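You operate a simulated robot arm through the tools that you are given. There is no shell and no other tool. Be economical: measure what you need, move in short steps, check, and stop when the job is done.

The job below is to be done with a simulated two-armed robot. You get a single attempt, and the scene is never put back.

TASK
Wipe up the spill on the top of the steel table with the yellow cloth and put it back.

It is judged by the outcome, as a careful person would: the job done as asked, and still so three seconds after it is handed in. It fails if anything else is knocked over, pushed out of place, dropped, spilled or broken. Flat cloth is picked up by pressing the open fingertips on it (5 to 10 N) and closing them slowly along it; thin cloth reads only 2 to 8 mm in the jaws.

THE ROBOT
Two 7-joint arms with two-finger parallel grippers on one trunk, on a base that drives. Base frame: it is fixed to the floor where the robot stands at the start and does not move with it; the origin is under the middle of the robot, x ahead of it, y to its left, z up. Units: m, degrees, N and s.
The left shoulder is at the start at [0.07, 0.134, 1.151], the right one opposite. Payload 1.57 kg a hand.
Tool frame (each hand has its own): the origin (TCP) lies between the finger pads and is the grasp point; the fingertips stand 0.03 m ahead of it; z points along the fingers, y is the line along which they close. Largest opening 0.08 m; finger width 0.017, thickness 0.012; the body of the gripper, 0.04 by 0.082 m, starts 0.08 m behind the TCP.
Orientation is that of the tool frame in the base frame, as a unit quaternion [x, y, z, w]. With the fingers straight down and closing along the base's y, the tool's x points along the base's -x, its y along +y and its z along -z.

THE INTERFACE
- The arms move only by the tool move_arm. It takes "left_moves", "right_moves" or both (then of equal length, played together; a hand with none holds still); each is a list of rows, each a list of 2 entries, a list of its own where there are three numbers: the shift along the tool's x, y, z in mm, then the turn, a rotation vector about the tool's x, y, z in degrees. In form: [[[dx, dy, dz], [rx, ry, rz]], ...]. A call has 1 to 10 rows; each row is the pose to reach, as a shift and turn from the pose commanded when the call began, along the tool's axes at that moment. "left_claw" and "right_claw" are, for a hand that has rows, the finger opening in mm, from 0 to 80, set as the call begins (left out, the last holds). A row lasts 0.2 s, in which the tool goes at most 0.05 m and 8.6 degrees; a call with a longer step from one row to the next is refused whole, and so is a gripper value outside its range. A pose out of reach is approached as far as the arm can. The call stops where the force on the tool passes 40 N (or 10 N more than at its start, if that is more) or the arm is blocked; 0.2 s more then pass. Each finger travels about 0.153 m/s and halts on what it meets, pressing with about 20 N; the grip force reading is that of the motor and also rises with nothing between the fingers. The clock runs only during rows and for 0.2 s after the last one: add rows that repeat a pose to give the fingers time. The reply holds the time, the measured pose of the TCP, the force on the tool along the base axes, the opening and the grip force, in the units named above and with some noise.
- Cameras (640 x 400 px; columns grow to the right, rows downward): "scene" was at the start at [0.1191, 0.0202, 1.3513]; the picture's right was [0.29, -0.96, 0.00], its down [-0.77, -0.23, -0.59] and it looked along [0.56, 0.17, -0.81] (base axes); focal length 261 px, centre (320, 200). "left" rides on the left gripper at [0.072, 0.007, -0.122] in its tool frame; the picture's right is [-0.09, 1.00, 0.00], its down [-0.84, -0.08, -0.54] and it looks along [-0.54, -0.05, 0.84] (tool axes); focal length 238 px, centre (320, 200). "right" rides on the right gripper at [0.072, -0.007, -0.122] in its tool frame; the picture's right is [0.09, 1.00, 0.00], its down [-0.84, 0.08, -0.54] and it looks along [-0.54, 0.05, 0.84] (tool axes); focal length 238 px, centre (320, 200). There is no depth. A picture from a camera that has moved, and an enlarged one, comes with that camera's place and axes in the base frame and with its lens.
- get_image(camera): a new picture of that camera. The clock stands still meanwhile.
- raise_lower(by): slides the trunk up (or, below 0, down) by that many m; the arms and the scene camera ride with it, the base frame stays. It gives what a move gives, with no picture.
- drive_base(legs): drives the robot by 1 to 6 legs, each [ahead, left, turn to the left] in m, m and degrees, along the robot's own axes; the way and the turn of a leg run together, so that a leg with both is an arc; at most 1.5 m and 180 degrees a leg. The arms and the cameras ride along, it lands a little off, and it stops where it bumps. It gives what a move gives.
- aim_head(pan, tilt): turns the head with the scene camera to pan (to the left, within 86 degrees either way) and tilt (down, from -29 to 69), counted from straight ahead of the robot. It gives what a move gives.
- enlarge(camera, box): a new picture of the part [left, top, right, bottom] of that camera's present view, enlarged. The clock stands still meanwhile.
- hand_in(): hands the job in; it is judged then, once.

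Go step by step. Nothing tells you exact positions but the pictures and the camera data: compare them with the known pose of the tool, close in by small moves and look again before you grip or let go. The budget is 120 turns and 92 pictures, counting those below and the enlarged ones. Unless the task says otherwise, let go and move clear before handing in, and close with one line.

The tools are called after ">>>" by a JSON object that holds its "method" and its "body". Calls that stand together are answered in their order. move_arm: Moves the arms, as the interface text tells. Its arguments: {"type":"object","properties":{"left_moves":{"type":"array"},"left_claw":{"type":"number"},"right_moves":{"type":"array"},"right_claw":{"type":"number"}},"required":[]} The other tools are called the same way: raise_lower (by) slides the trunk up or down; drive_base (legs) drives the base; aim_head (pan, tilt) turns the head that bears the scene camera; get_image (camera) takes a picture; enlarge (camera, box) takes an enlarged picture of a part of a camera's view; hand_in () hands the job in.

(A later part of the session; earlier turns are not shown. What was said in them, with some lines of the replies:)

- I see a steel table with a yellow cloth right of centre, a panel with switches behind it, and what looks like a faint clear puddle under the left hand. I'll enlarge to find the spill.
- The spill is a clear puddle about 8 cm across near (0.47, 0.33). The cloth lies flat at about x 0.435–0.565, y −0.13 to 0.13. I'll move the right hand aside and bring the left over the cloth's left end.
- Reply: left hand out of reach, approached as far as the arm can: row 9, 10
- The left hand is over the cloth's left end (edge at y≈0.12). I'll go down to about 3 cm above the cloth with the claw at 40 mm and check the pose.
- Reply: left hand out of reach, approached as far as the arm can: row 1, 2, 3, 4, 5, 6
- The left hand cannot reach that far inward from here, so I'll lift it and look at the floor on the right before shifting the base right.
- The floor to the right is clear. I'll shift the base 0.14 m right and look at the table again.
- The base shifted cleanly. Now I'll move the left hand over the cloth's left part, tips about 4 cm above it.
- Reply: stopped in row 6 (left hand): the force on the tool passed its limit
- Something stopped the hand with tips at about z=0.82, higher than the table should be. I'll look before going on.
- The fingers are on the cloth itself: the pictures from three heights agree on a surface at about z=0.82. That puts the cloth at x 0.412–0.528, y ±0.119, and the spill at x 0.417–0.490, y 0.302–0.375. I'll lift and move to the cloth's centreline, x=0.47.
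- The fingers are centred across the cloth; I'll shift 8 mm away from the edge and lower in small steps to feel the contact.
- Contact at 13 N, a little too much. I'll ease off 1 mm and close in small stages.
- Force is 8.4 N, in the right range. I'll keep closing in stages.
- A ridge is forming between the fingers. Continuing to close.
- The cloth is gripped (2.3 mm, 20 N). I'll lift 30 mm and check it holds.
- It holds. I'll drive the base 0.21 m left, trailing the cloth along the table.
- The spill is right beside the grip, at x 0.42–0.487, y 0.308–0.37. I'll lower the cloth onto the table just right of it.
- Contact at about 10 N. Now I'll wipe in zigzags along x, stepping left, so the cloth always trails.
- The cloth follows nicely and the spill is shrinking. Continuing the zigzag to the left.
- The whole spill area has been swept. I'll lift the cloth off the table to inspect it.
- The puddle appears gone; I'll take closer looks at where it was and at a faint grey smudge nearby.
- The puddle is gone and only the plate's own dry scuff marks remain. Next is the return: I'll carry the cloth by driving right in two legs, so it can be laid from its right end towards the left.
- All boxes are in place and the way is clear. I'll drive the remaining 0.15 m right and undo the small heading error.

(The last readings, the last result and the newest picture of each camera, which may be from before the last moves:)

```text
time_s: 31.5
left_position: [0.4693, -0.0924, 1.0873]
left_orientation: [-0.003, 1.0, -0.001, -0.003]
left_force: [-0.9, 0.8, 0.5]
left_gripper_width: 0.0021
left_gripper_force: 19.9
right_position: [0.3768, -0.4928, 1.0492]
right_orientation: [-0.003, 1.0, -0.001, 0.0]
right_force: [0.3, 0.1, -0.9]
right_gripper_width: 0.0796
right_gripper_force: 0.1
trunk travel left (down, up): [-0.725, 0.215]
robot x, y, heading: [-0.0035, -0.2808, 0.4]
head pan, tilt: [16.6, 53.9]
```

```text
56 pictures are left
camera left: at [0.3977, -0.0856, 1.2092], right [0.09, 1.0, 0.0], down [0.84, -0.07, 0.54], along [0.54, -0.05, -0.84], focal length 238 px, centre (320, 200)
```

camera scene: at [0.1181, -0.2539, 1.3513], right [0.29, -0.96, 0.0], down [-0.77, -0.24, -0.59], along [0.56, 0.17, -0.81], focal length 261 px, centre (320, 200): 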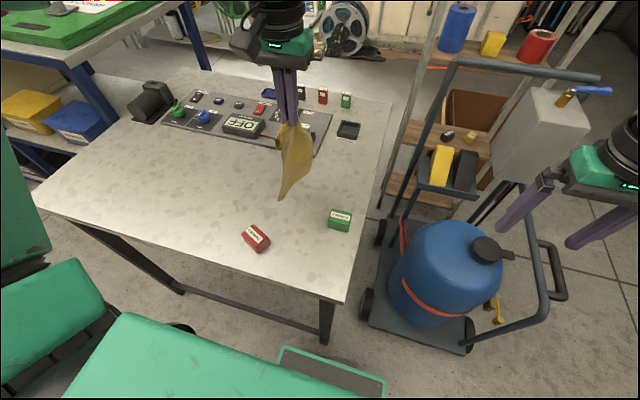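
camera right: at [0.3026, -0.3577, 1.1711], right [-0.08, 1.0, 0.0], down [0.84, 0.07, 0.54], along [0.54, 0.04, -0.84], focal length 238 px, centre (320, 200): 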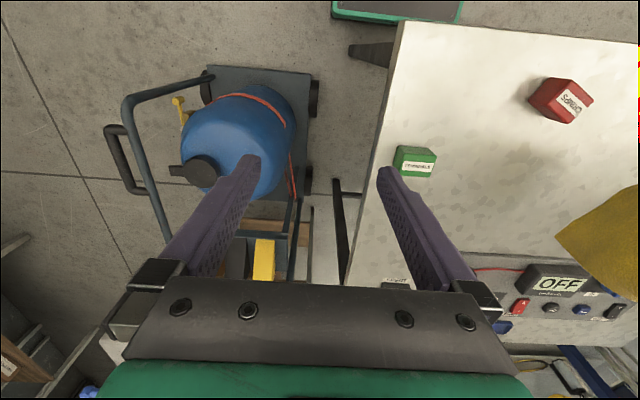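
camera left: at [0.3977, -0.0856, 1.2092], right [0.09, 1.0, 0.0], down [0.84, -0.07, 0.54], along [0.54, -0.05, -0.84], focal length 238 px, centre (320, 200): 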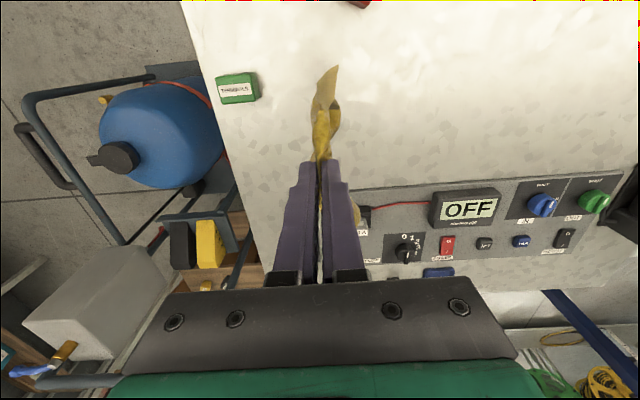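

The hand is at y≈−0.09 with the cloth hanging free. I'll move to y≈−0.13 and lower until the tail just touches.

>>> {"method": "move_arm", "body": {"left_moves": [[[0, -15, 10], [0, 0, 0]], [[0, -30, 25], [0, 0, 0]], [[0, -38, 40], [0, 0, 0]], [[0, -38, 55], [0, 0, 0]], [[0, -38, 65], [0, 0, 0]], [[0, -38, 65], [0, 0, 0]]]}}

>>> {"method": "get_image", "body": {"camera": "scene"}}

>>> {"method": "get_image", "body": {"camera": "right"}}

```text
time_s: 32.9
left_position: [0.4695, -0.1312, 1.0224]
left_orientation: [-0.003, 1.0, 0.0, -0.003]
left_force: [-1.3, -0.8, -0.4]
left_gripper_width: 0.0024
left_gripper_force: 19.5
right_position: [0.3772, -0.4945, 1.05]
right_orientation: [-0.003, 1.0, 0.0, 0.0]
right_force: [0.4, 0.0, 0.3]
right_gripper_width: 0.0804
right_gripper_force: 0.1
trunk travel left (down, up): [-0.725, 0.215]
robot x, y, heading: [0.0013, -0.2783, 0.5]
head pan, tilt: [16.6, 53.9]
```

```text
55 pictures are left
camera scene: at [0.118, -0.2562, 1.3513], right [0.29, -0.96, 0.0], down [-0.77, -0.24, -0.59], along [0.56, 0.17, -0.81], focal length 261 px, centre (320, 200)
```

scene: 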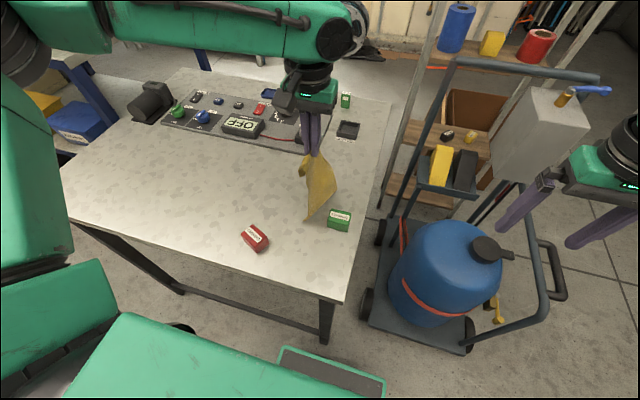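

```text
54 pictures are left
camera right: at [0.3055, -0.5025, 1.1708], right [-0.1, 1.0, 0.0], down [0.84, 0.08, 0.54], along [0.54, 0.05, -0.84], focal length 238 px, centre (320, 200)
```

right: 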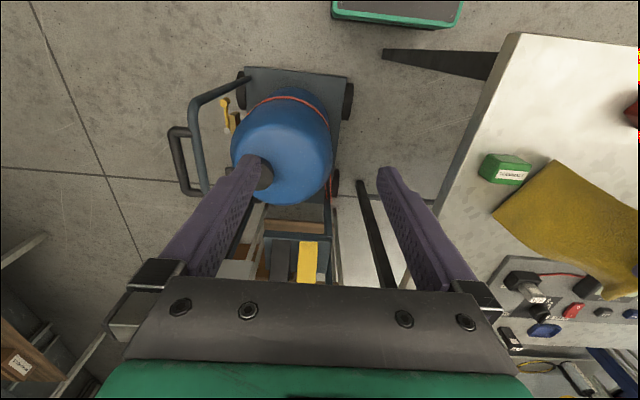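

The near corner is about at its original place (0.41, −0.13), clear of the green box. Now I'll lay the cloth: moving left while lowering.

>>> {"method": "move_arm", "body": {"left_moves": [[[0, 12, 0], [0, 0, 0]], [[0, 30, 16], [0, 0, 0]], [[0, 52, 34], [0, 0, 0]], [[0, 75, 53], [0, 0, 0]], [[0, 98, 73], [0, 0, 0]], [[0, 120, 94], [0, 0, 0]], [[0, 140, 114], [0, 0, 0]], [[0, 157, 132], [0, 0, 0]], [[0, 168, 145], [0, 0, 0]], [[0, 168, 145], [0, 0, 0]]]}}

>>> {"method": "get_image", "body": {"camera": "scene"}}

>>> {"method": "get_image", "body": {"camera": "left"}}

```text
time_s: 35.1
left_position: [0.4659, 0.036, 0.8777]
left_orientation: [-0.003, 1.0, -0.001, -0.003]
left_force: [0.6, 0.5, 0.5]
left_gripper_width: 0.0025
left_gripper_force: 19.9
right_position: [0.378, -0.4947, 1.0488]
right_orientation: [-0.003, 1.0, 0.0, 0.0]
right_force: [0.5, -0.2, 0.1]
right_gripper_width: 0.0802
right_gripper_force: 0.2
trunk travel left (down, up): [-0.725, 0.215]
robot x, y, heading: [-0.0034, -0.2754, 0.6]
head pan, tilt: [16.6, 53.9]
```

```text
53 pictures are left
camera scene: at [0.118, -0.2562, 1.3513], right [0.29, -0.96, 0.0], down [-0.77, -0.24, -0.59], along [0.56, 0.17, -0.81], focal length 261 px, centre (320, 200)
```

scene: 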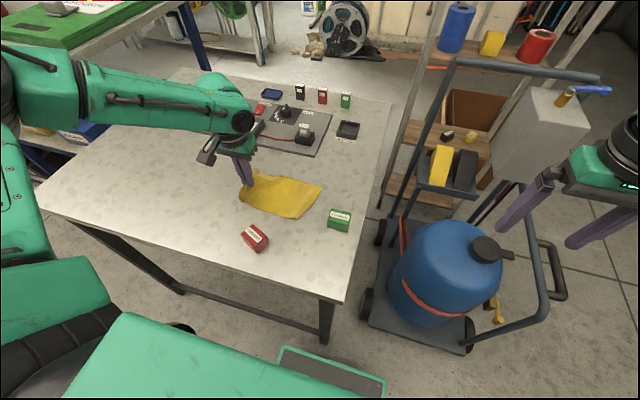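

```text
52 pictures are left
camera left: at [0.3949, 0.0427, 0.9994], right [0.09, 1.0, 0.0], down [0.84, -0.07, 0.54], along [0.54, -0.05, -0.84], focal length 238 px, centre (320, 200)
```

left: 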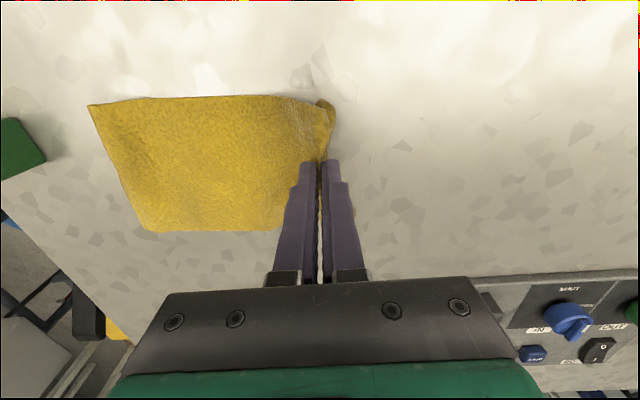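

The cloth laid down flat, with its right end at y≈−0.13. I'll lower fully while pulling a little to the left to straighten it.

>>> {"method": "move_arm", "body": {"left_moves": [[[0, 6, 8], [0, 0, 0]], [[0, 12, 15], [0, 0, 0]], [[0, 18, 20], [0, 0, 0]], [[0, 24, 23], [0, 0, 0]], [[0, 28, 24], [0, 0, 0]], [[0, 28, 24], [0, 0, 0]]]}}

>>> {"method": "get_image", "body": {"camera": "left"}}

```text
time_s: 36.5
left_position: [0.4665, 0.0649, 0.8528]
left_orientation: [-0.002, 1.0, 0.0, -0.002]
left_force: [0.1, -1.2, 2.0]
left_gripper_width: 0.0026
left_gripper_force: 19.7
right_position: [0.377, -0.4951, 1.0492]
right_orientation: [-0.003, 1.0, 0.002, 0.0]
right_force: [0.5, 0.0, -0.2]
right_gripper_width: 0.08
right_gripper_force: 0.0
trunk travel left (down, up): [-0.725, 0.215]
robot x, y, heading: [0.0009, -0.2755, 0.3]
head pan, tilt: [16.6, 53.9]
```

```text
51 pictures are left
camera left: at [0.3944, 0.0698, 0.9752], right [0.09, 1.0, 0.0], down [0.84, -0.07, 0.54], along [0.54, -0.05, -0.84], focal length 238 px, centre (320, 200)
```

left: 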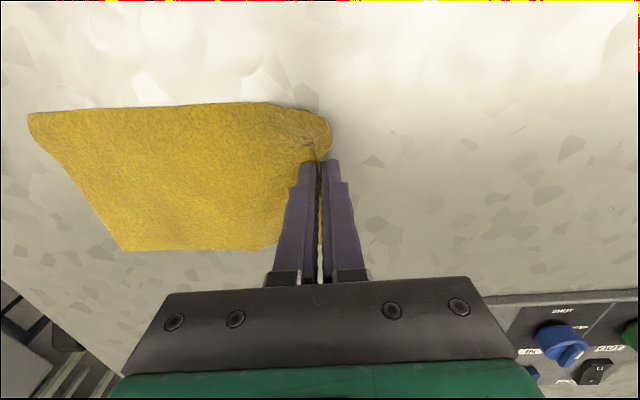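

The right end is back exactly (corners at y≈−0.117/−0.123), but the short flap left of the grip is tucked under the fingers. I'll lift slightly to see it.

>>> {"method": "move_arm", "body": {"left_moves": [[[0, -3, -12], [0, 0, 0]], [[0, -7, -24], [0, 0, 0]], [[0, -12, -36], [0, 0, 0]], [[0, -12, -36], [0, 0, 0]]]}}

>>> {"method": "enlarge", "body": {"camera": "left", "box": [200, 60, 440, 210]}}

>>> {"method": "enlarge", "body": {"camera": "scene", "box": [180, 110, 372, 230]}}

```text
time_s: 37.5
left_position: [0.468, 0.0523, 0.8886]
left_orientation: [-0.003, 1.0, 0.0, -0.002]
left_force: [-0.8, 0.8, 0.4]
left_gripper_width: 0.0024
left_gripper_force: 20.0
right_position: [0.3787, -0.4951, 1.0488]
right_orientation: [-0.003, 1.0, 0.0, -0.001]
right_force: [-0.1, -0.4, -0.2]
right_gripper_width: 0.0798
right_gripper_force: 0.2
trunk travel left (down, up): [-0.725, 0.215]
robot x, y, heading: [-0.0027, -0.2743, 0.4]
head pan, tilt: [16.6, 53.9]
```

```text
2.67 times, centred on (320, 135) of left
camera zoom: at [0.3963, 0.0581, 1.0117], right [0.09, 1.0, 0.0], down [0.84, -0.07, 0.54], along [0.54, -0.05, -0.84], focal length 636 px, centre (320, 373)
```

zoom: 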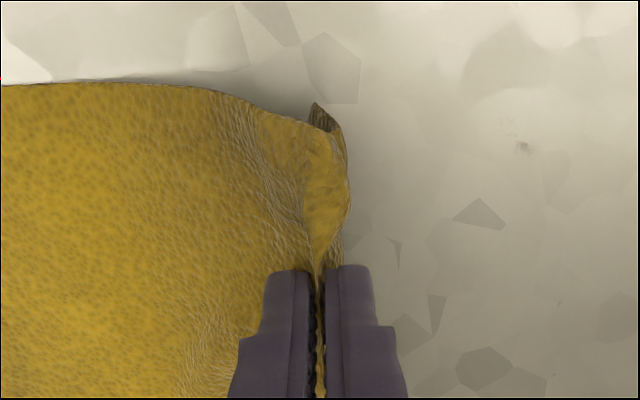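

```text
3.33 times, centred on (276, 170) of scene
camera zoom: at [0.1183, -0.2558, 1.3513], right [0.29, -0.96, 0.0], down [-0.77, -0.24, -0.59], along [0.56, 0.17, -0.81], focal length 871 px, centre (467, 300)
```

zoom: 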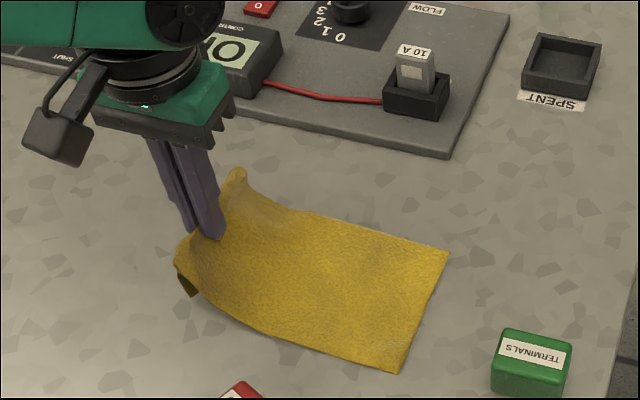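

The flap hangs curled under the grip. I'll raise a little and tilt the fingers so they point left and down; that should swing the flap out to the left.

>>> {"method": "move_arm", "body": {"left_moves": [[[0, -4, -12], [-8, 0, 0]], [[0, -8, -20], [-16, 0, 0]], [[0, -12, -24], [-24, 0, 0]], [[0, -16, -26], [-32, 0, 0]], [[0, -20, -26], [-40, 0, 0]], [[0, -20, -26], [-40, 0, 0]]]}}

>>> {"method": "enlarge", "body": {"camera": "scene", "box": [180, 110, 372, 230]}}

>>> {"method": "get_image", "body": {"camera": "left"}}

```text
time_s: 38.9
left_position: [0.4697, 0.0328, 0.9148]
left_orientation: [-0.002, 0.939, 0.343, -0.003]
left_force: [0.4, -0.4, 0.8]
left_gripper_width: 0.0022
left_gripper_force: 19.7
right_position: [0.377, -0.4947, 1.05]
right_orientation: [-0.003, 1.0, 0.0, 0.002]
right_force: [-0.1, -1.0, -0.2]
right_gripper_width: 0.08
right_gripper_force: 0.2
trunk travel left (down, up): [-0.725, 0.215]
robot x, y, heading: [-0.0004, -0.2794, 0.3]
head pan, tilt: [16.6, 53.9]
```

```text
3.33 times, centred on (276, 170) of scene
camera zoom: at [0.1178, -0.2559, 1.3514], right [0.29, -0.96, 0.0], down [-0.77, -0.24, -0.59], along [0.56, 0.17, -0.81], focal length 871 px, centre (467, 300)
```

zoom: 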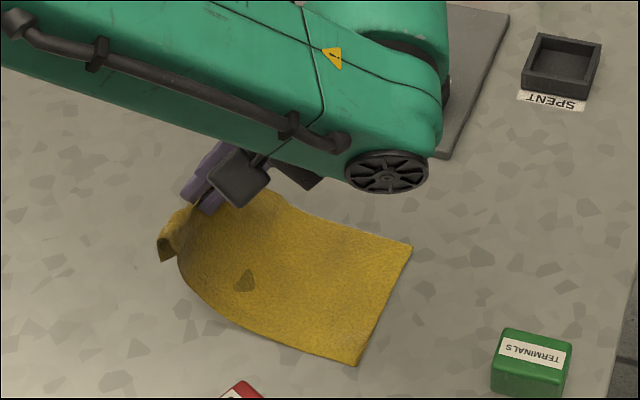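

```text
47 pictures are left
camera left: at [0.3971, -0.0414, 1.0138], right [0.09, 0.76, 0.64], down [0.84, -0.4, 0.36], along [0.53, 0.51, -0.68], focal length 238 px, centre (320, 200)
```

left: 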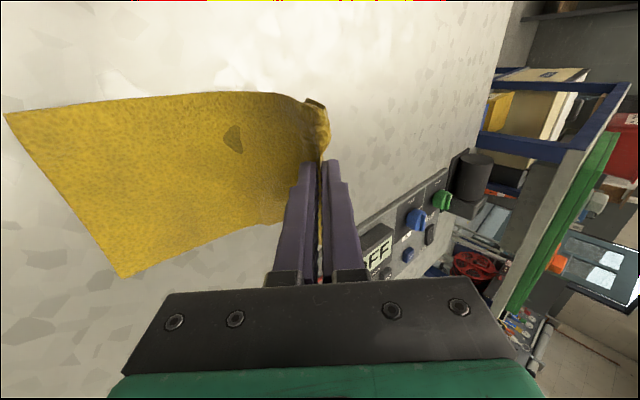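

Tilting throws the flap out to the left, as wanted, but the lift pulled the cloth's right end to y≈−0.086. I'll straighten the tool, go back up over the right end, and lay it again.

>>> {"method": "move_arm", "body": {"left_moves": [[[0, 11.6, -29.4], [8, 0, 0]], [[0, 22.6, -65.9], [16, 0, 0]], [[0, 26, -108.8], [24, 0, 0]], [[0, 18.5, -154.3], [32, 0, 0]], [[0, 3.9, -199.1], [40, 0, 0]], [[0, -19.5, -231.9], [40, 0, 0]], [[0, -29.1, -220.4], [40, 0, 0]], [[0, -45.2, -201.3], [40, 0, 0]], [[0, -56.8, -187.5], [40, 0, 0]], [[0, -56.8, -187.5], [40, 0, 0]]]}}

>>> {"method": "get_image", "body": {"camera": "scene"}}

```text
time_s: 41.1
left_position: [0.4684, -0.1307, 1.0212]
left_orientation: [-0.002, 1.0, 0.0, -0.003]
left_force: [0.7, 0.8, -1.1]
left_gripper_width: 0.0024
left_gripper_force: 20.2
right_position: [0.3767, -0.4934, 1.0493]
right_orientation: [-0.003, 1.0, 0.0, 0.0]
right_force: [0.0, 0.2, 0.0]
right_gripper_width: 0.0799
right_gripper_force: 0.1
trunk travel left (down, up): [-0.725, 0.215]
robot x, y, heading: [-0.0021, -0.2789, 0.3]
head pan, tilt: [16.6, 53.9]
```

```text
46 pictures are left
camera scene: at [0.118, -0.2556, 1.3513], right [0.29, -0.96, 0.0], down [-0.77, -0.24, -0.59], along [0.56, 0.17, -0.81], focal length 261 px, centre (320, 200)
```

scene: 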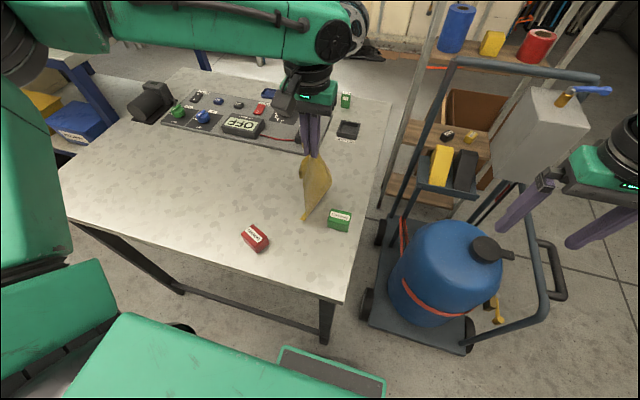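

The cloth hangs again over its right end position. I'll lay it along the same path, tilting the fingers over the last stretch without raising them.

>>> {"method": "move_arm", "body": {"left_moves": [[[0, 12, 0], [0, 0, 0]], [[0, 30, 16], [0, 0, 0]], [[0, 52, 34], [0, 0, 0]], [[0, 75, 53], [0, 0, 0]], [[0, 96, 72], [0, 0, 0]], [[0, 111, 88], [-8, 0, 0]], [[0, 123, 104], [-16, 0, 0]], [[0, 134, 121], [-24, 0, 0]], [[0, 143, 136], [-32, 0, 0]], [[0, 152, 148], [-40, 0, 0]]]}}

>>> {"method": "enlarge", "body": {"camera": "scene", "box": [180, 110, 372, 230]}}

>>> {"method": "get_image", "body": {"camera": "left"}}

```text
time_s: 43.3
left_position: [0.4596, 0.0269, 0.8815]
left_orientation: [-0.003, 0.94, 0.341, -0.002]
left_force: [0.6, 0.9, 0.1]
left_gripper_width: 0.0025
left_gripper_force: 19.8
left hand out of reach, approached as far as the arm can: row 10
right_position: [0.3781, -0.4946, 1.0491]
right_orientation: [-0.004, 1.0, 0.0, 0.0]
right_force: [-0.5, -0.1, 0.4]
right_gripper_width: 0.08
right_gripper_force: 0.0
trunk travel left (down, up): [-0.725, 0.215]
robot x, y, heading: [0.0003, -0.2801, 0.2]
head pan, tilt: [16.6, 53.9]
```

```text
3.33 times, centred on (276, 170) of scene
camera zoom: at [0.1182, -0.2558, 1.3513], right [0.29, -0.96, 0.0], down [-0.77, -0.24, -0.59], along [0.56, 0.17, -0.81], focal length 871 px, centre (467, 300)
```

zoom: 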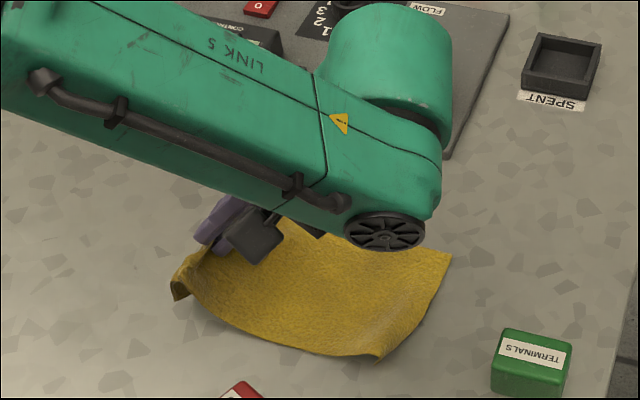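

```text
44 pictures are left
camera left: at [0.3882, -0.0467, 0.9796], right [0.09, 0.76, 0.64], down [0.84, -0.4, 0.36], along [0.54, 0.5, -0.68], focal length 238 px, centre (320, 200)
```

left: 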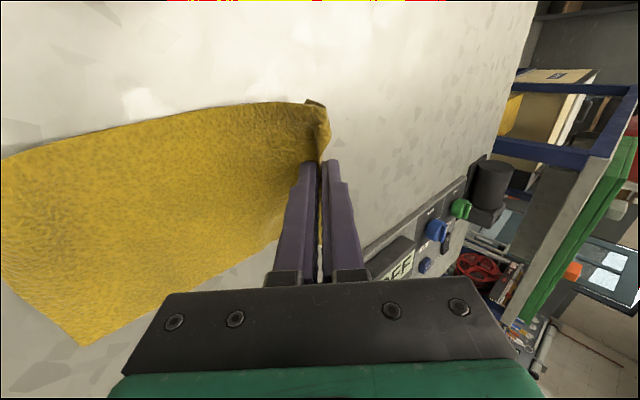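

The reach limit stopped it slightly high, but the right end is about right and the flap points left on the table. I'll lower straight down while easing the tilt to 20°.

>>> {"method": "move_arm", "body": {"left_moves": [[[-2, -3.2, 7.7], [5, 0, 0]], [[-4, -6.2, 15.1], [10, 0, 0]], [[-6, -8.7, 22.7], [15, 0, 0]], [[-8, -10.9, 30.1], [20, 0, 0]], [[-8, -10.9, 30.1], [20, 0, 0]]]}}

>>> {"method": "enlarge", "body": {"camera": "scene", "box": [180, 110, 372, 230]}}

>>> {"method": "get_image", "body": {"camera": "left"}}

```text
time_s: 44.5
left_position: [0.4682, 0.0372, 0.854]
left_orientation: [-0.003, 0.985, 0.174, -0.001]
left_force: [0.9, 2.4, 13.0]
left_gripper_width: 0.0023
left_gripper_force: 20.0
right_position: [0.3764, -0.4967, 1.0507]
right_orientation: [-0.004, 1.0, 0.001, 0.001]
right_force: [0.4, -0.2, -0.6]
right_gripper_width: 0.0801
right_gripper_force: 0.0
trunk travel left (down, up): [-0.725, 0.215]
robot x, y, heading: [-0.0015, -0.2784, 0.5]
head pan, tilt: [16.6, 53.9]
```

```text
3.33 times, centred on (276, 170) of scene
camera zoom: at [0.1162, -0.2569, 1.3518], right [0.29, -0.96, 0.0], down [-0.77, -0.24, -0.59], along [0.56, 0.17, -0.81], focal length 871 px, centre (467, 300)
```

zoom: 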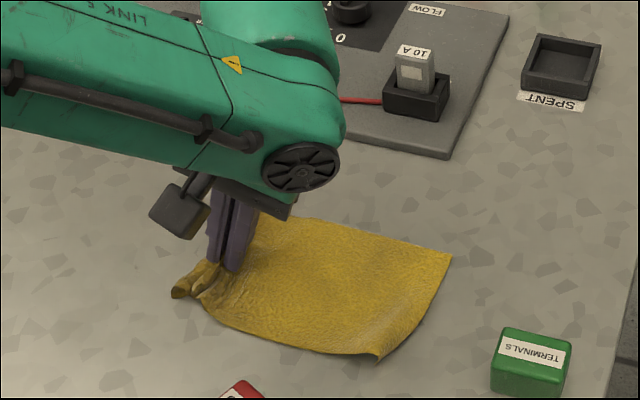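

```text
42 pictures are left
camera left: at [0.3964, 0.0008, 0.9708], right [0.09, 0.94, 0.34], down [0.84, -0.25, 0.48], along [0.54, 0.24, -0.81], focal length 238 px, centre (320, 200)
```

left: 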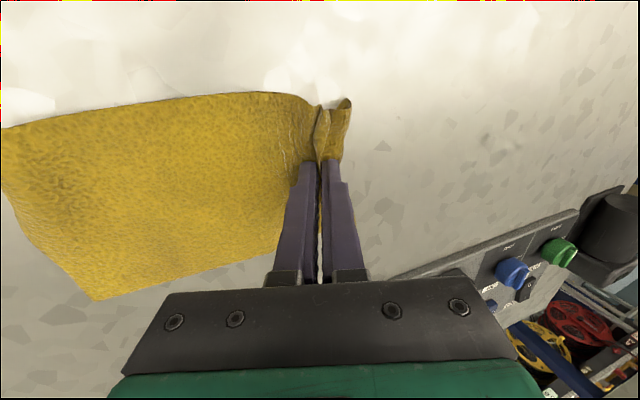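

The flap is now out on the left. I'll bring the fingers upright about the tips, keeping light pressure.

>>> {"method": "move_arm", "body": {"left_moves": [[[0, 3, 1.0], [7, 0, 0]], [[0, 6, 2.5], [14, 0, 0]], [[0, 8.9, 4], [20, 0, 0]], [[0, 8.9, 4], [20, 0, 0]]]}}

>>> {"method": "enlarge", "body": {"camera": "left", "box": [200, 60, 440, 210]}}

```text
time_s: 45.5
left_position: [0.468, 0.0469, 0.852]
left_orientation: [-0.003, 1.0, 0.0, -0.001]
left_force: [1.6, 4.0, 16.7]
left_gripper_width: 0.0024
left_gripper_force: 20.2
right_position: [0.376, -0.4965, 1.0513]
right_orientation: [-0.003, 1.0, 0.002, 0.001]
right_force: [-0.4, -0.2, 0.3]
right_gripper_width: 0.08
right_gripper_force: 0.2
trunk travel left (down, up): [-0.725, 0.215]
robot x, y, heading: [-0.0015, -0.2755, 0.3]
head pan, tilt: [16.6, 53.9]
```

```text
2.67 times, centred on (320, 135) of left
camera zoom: at [0.3953, 0.0529, 0.9743], right [0.09, 1.0, 0.0], down [0.84, -0.07, 0.54], along [0.54, -0.05, -0.84], focal length 636 px, centre (320, 373)
```

zoom: 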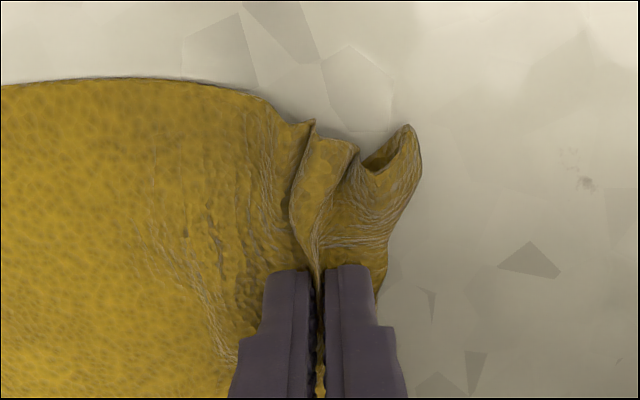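

Now I'll ease the pressure and open the fingers slowly so they spread the fold back out.

>>> {"method": "move_arm", "body": {"left_moves": [[[0, 0, -1.8], [0, 0, 0]]], "left_claw": 6}}

>>> {"method": "move_arm", "body": {"left_moves": [[[0, 3, 0], [0, 0, 0]]], "left_claw": 13}}

>>> {"method": "move_arm", "body": {"left_moves": [[[0, 3, 0], [0, 0, 0]]], "left_claw": 20}}

>>> {"method": "enlarge", "body": {"camera": "left", "box": [200, 60, 440, 210]}}

```text
time_s: 45.9
left_position: [0.4678, 0.0467, 0.8534]
left_orientation: [-0.002, 1.0, -0.001, -0.003]
left_force: [1.3, -0.8, 6.4]
left_gripper_width: 0.0051
left_gripper_force: 0.1
right_position: [0.3773, -0.4965, 1.0496]
right_orientation: [-0.004, 1.0, 0.001, 0.0]
right_force: [0.0, 0.1, -0.8]
right_gripper_width: 0.08
right_gripper_force: 0.0
trunk travel left (down, up): [-0.725, 0.215]
robot x, y, heading: [-0.0022, -0.2748, 0.4]
head pan, tilt: [16.6, 53.9]
```

```text
time_s: 46.3
left_position: [0.4678, 0.0499, 0.8527]
left_orientation: [-0.003, 1.0, 0.0, -0.003]
left_force: [0.0, -0.6, 2.7]
left_gripper_width: 0.0121
left_gripper_force: 0.1
right_position: [0.3777, -0.4958, 1.0493]
right_orientation: [-0.004, 1.0, 0.0, 0.0]
right_force: [1.0, 1.0, 0.8]
right_gripper_width: 0.0801
right_gripper_force: 0.1
trunk travel left (down, up): [-0.725, 0.215]
robot x, y, heading: [0.0004, -0.279, 0.4]
head pan, tilt: [16.6, 53.9]
```

```text
time_s: 46.7
left_position: [0.4681, 0.0537, 0.853]
left_orientation: [-0.002, 1.0, 0.0, -0.002]
left_force: [0.1, -0.4, 0.0]
left_gripper_width: 0.0199
left_gripper_force: 0.1
right_position: [0.3775, -0.4938, 1.0494]
right_orientation: [-0.004, 1.0, 0.0, -0.001]
right_force: [0.4, -0.5, -0.4]
right_gripper_width: 0.0798
right_gripper_force: 0.1
trunk travel left (down, up): [-0.725, 0.215]
robot x, y, heading: [-0.0027, -0.2771, 0.5]
head pan, tilt: [16.6, 53.9]
```

```text
2.67 times, centred on (320, 135) of left
camera zoom: at [0.397, 0.0593, 0.9751], right [0.09, 1.0, 0.0], down [0.84, -0.07, 0.54], along [0.54, -0.05, -0.84], focal length 636 px, centre (320, 373)
```

zoom: 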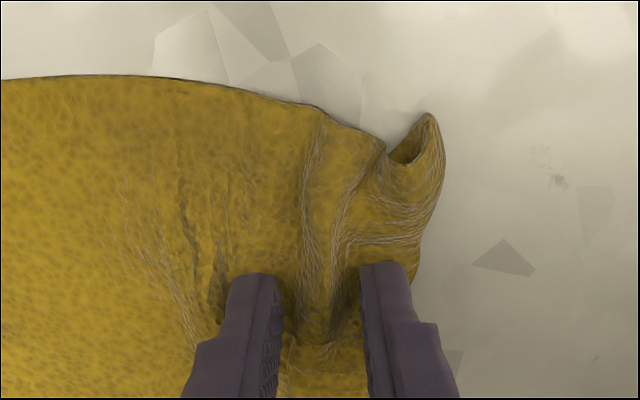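

The fold is opening out. I'll press a little more and keep spreading to the left.

>>> {"method": "move_arm", "body": {"left_moves": [[[0, 0, 1.5], [0, 0, 0]]]}}

>>> {"method": "move_arm", "body": {"left_moves": [[[0, 4, 0], [0, 0, 0]]], "left_claw": 28}}

>>> {"method": "move_arm", "body": {"left_moves": [[[0, 4, 0], [0, 0, 0]]], "left_claw": 36}}

>>> {"method": "enlarge", "body": {"camera": "left", "box": [200, 60, 440, 210]}}

```text
time_s: 47.1
left_position: [0.4684, 0.0527, 0.8525]
left_orientation: [-0.003, 1.0, 0.0, -0.002]
left_force: [0.4, -0.6, 3.6]
left_gripper_width: 0.0196
left_gripper_force: 0.0
right_position: [0.3769, -0.4939, 1.0496]
right_orientation: [-0.003, 1.0, 0.001, 0.0]
right_force: [0.4, 0.2, -0.3]
right_gripper_width: 0.0798
right_gripper_force: 0.0
trunk travel left (down, up): [-0.725, 0.215]
robot x, y, heading: [0.0026, -0.2774, 0.3]
head pan, tilt: [16.6, 53.9]
```

```text
time_s: 47.5
left_position: [0.4683, 0.0571, 0.8535]
left_orientation: [-0.002, 1.0, 0.0, -0.001]
left_force: [-0.3, -1.4, 6.4]
left_gripper_width: 0.0265
left_gripper_force: 0.0
right_position: [0.3764, -0.4967, 1.0492]
right_orientation: [-0.004, 1.0, 0.0, 0.001]
right_force: [-0.1, -0.1, -0.2]
right_gripper_width: 0.08
right_gripper_force: 0.1
trunk travel left (down, up): [-0.725, 0.215]
robot x, y, heading: [0.0014, -0.2708, 0.3]
head pan, tilt: [16.6, 53.9]
```

```text
time_s: 47.9
left_position: [0.4681, 0.0611, 0.8515]
left_orientation: [-0.003, 1.0, 0.0, -0.002]
left_force: [0.2, -1.6, 5.7]
left_gripper_width: 0.0341
left_gripper_force: 0.1
right_position: [0.3777, -0.4952, 1.0494]
right_orientation: [-0.003, 1.0, 0.001, 0.0]
right_force: [-0.2, -0.6, 0.6]
right_gripper_width: 0.08
right_gripper_force: 0.2
trunk travel left (down, up): [-0.725, 0.215]
robot x, y, heading: [0.0033, -0.2761, 0.5]
head pan, tilt: [16.6, 53.9]
```

```text
2.67 times, centred on (320, 135) of left
camera zoom: at [0.3964, 0.0661, 0.9744], right [0.09, 1.0, 0.0], down [0.84, -0.07, 0.54], along [0.54, -0.05, -0.84], focal length 636 px, centre (320, 373)
```

zoom: 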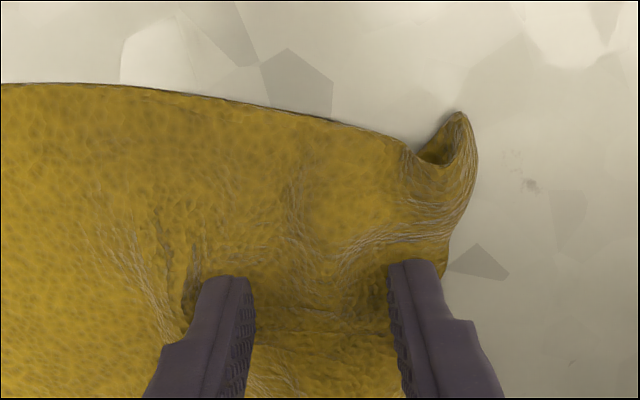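

The fold is nearly flat; only the left edge is curled. I'll lift clear and look at the whole cloth.

>>> {"method": "move_arm", "body": {"left_moves": [[[0, 0, -20], [0, 0, 0]], [[0, 0, -60], [0, 0, 0]], [[0, 20, -100], [0, 0, 0]], [[0, 40, -130], [0, 0, 0]], [[0, 40, -130], [0, 0, 0]]]}}

>>> {"method": "get_image", "body": {"camera": "left"}}

>>> {"method": "enlarge", "body": {"camera": "scene", "box": [180, 110, 372, 230]}}

```text
time_s: 49.1
left_position: [0.471, 0.0985, 0.9791]
left_orientation: [-0.003, 1.0, 0.0, -0.002]
left_force: [-0.5, 0.1, -0.3]
left_gripper_width: 0.0363
left_gripper_force: 0.0
right_position: [0.3769, -0.4961, 1.0497]
right_orientation: [-0.004, 1.0, 0.0, 0.001]
right_force: [-0.4, 0.1, 0.5]
right_gripper_width: 0.08
right_gripper_force: 0.1
trunk travel left (down, up): [-0.725, 0.215]
robot x, y, heading: [0.0013, -0.2822, 0.5]
head pan, tilt: [16.6, 53.9]
```

```text
38 pictures are left
camera left: at [0.3988, 0.104, 1.1019], right [0.09, 1.0, 0.0], down [0.84, -0.07, 0.54], along [0.54, -0.05, -0.84], focal length 238 px, centre (320, 200)
```

left: 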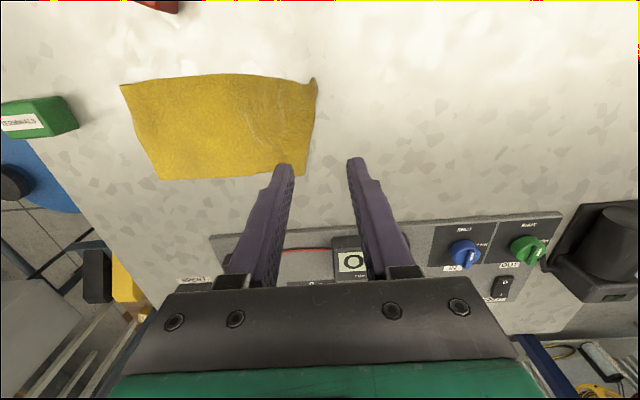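

```text
3.33 times, centred on (276, 170) of scene
camera zoom: at [0.1183, -0.2564, 1.3513], right [0.29, -0.96, 0.0], down [-0.77, -0.24, -0.59], along [0.56, 0.17, -0.81], focal length 871 px, centre (467, 300)
```

zoom: 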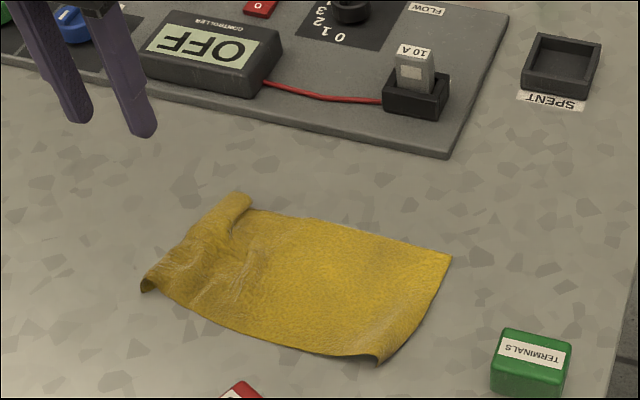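

The cloth is back in its place, flat apart from a slight curl at its left edge, within 2 cm of where its centre was. I'll raise the hand, drive back to the starting spot, and check the spill area once more.

>>> {"method": "move_arm", "body": {"left_moves": [[[20, 0, -30], [0, 0, 0]], [[40, 0, -60], [0, 0, 0]], [[40, 0, -60], [0, 0, 0]]]}}

>>> {"method": "drive_base", "body": {"legs": [[0, 0.27, -0.3]]}}

>>> {"method": "enlarge", "body": {"camera": "left", "box": [130, 20, 450, 220]}}

>>> {"method": "get_image", "body": {"camera": "scene"}}

```text
time_s: 49.9
left_position: [0.4312, 0.1001, 1.0407]
left_orientation: [-0.002, 1.0, 0.0, -0.002]
left_force: [0.4, 0.6, 0.2]
left_gripper_width: 0.0362
left_gripper_force: 0.0
right_position: [0.3782, -0.4953, 1.0484]
right_orientation: [-0.004, 1.0, 0.0, -0.001]
right_force: [-0.4, -0.6, -1.2]
right_gripper_width: 0.0799
right_gripper_force: 0.0
trunk travel left (down, up): [-0.725, 0.215]
robot x, y, heading: [-0.0027, -0.2783, 0.2]
head pan, tilt: [16.6, 53.9]
```

```text
time_s: 51.8
left_position: [0.4274, 0.3684, 1.0415]
left_orientation: [-0.004, 1.0, 0.001, -0.003]
left_force: [0.0, 0.2, 0.5]
left_gripper_width: 0.036
left_gripper_force: 0.0
right_position: [0.3758, -0.2256, 1.0492]
right_orientation: [-0.004, 1.0, 0.001, 0.0]
right_force: [-0.1, -0.4, 0.0]
right_gripper_width: 0.0801
right_gripper_force: 0.0
trunk travel left (down, up): [-0.725, 0.215]
robot x, y, heading: [-0.0033, -0.0081, 0.6]
head pan, tilt: [16.6, 53.9]
```

```text
2.00 times, centred on (290, 120) of left
camera zoom: at [0.3556, 0.375, 1.1638], right [0.09, 1.0, 0.0], down [0.84, -0.07, 0.54], along [0.54, -0.05, -0.84], focal length 477 px, centre (380, 360)
```

zoom: 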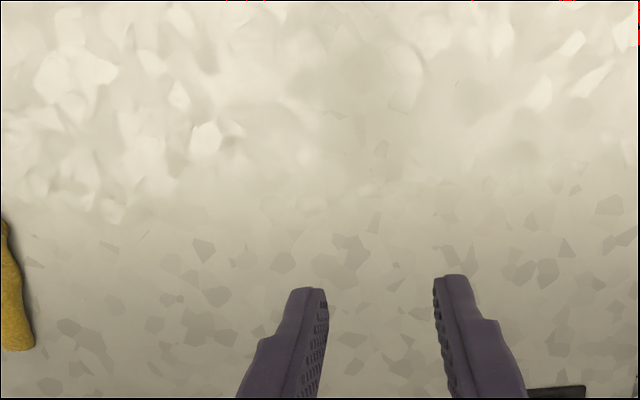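

```text
35 pictures are left
camera scene: at [0.1163, 0.0124, 1.3514], right [0.29, -0.96, 0.0], down [-0.77, -0.24, -0.59], along [0.56, 0.17, -0.81], focal length 261 px, centre (320, 200)
```

scene: 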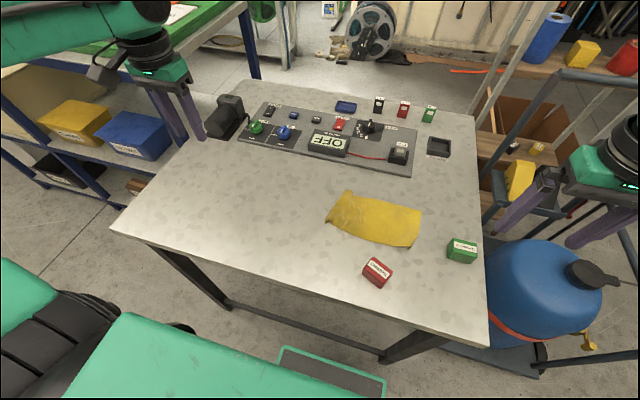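

The puddle is gone and the cloth lies back in its original place. The boxes and the panel are where they were, and both hands are clear, so I'm handing in.

>>> {"method": "hand_in", "body": {}}

```text
The job is handed in.
```

I wiped up the spill on the steel table and put the yellow cloth back where it was, within about 2 cm; its left edge is still curled under, so it isn't fully flat.
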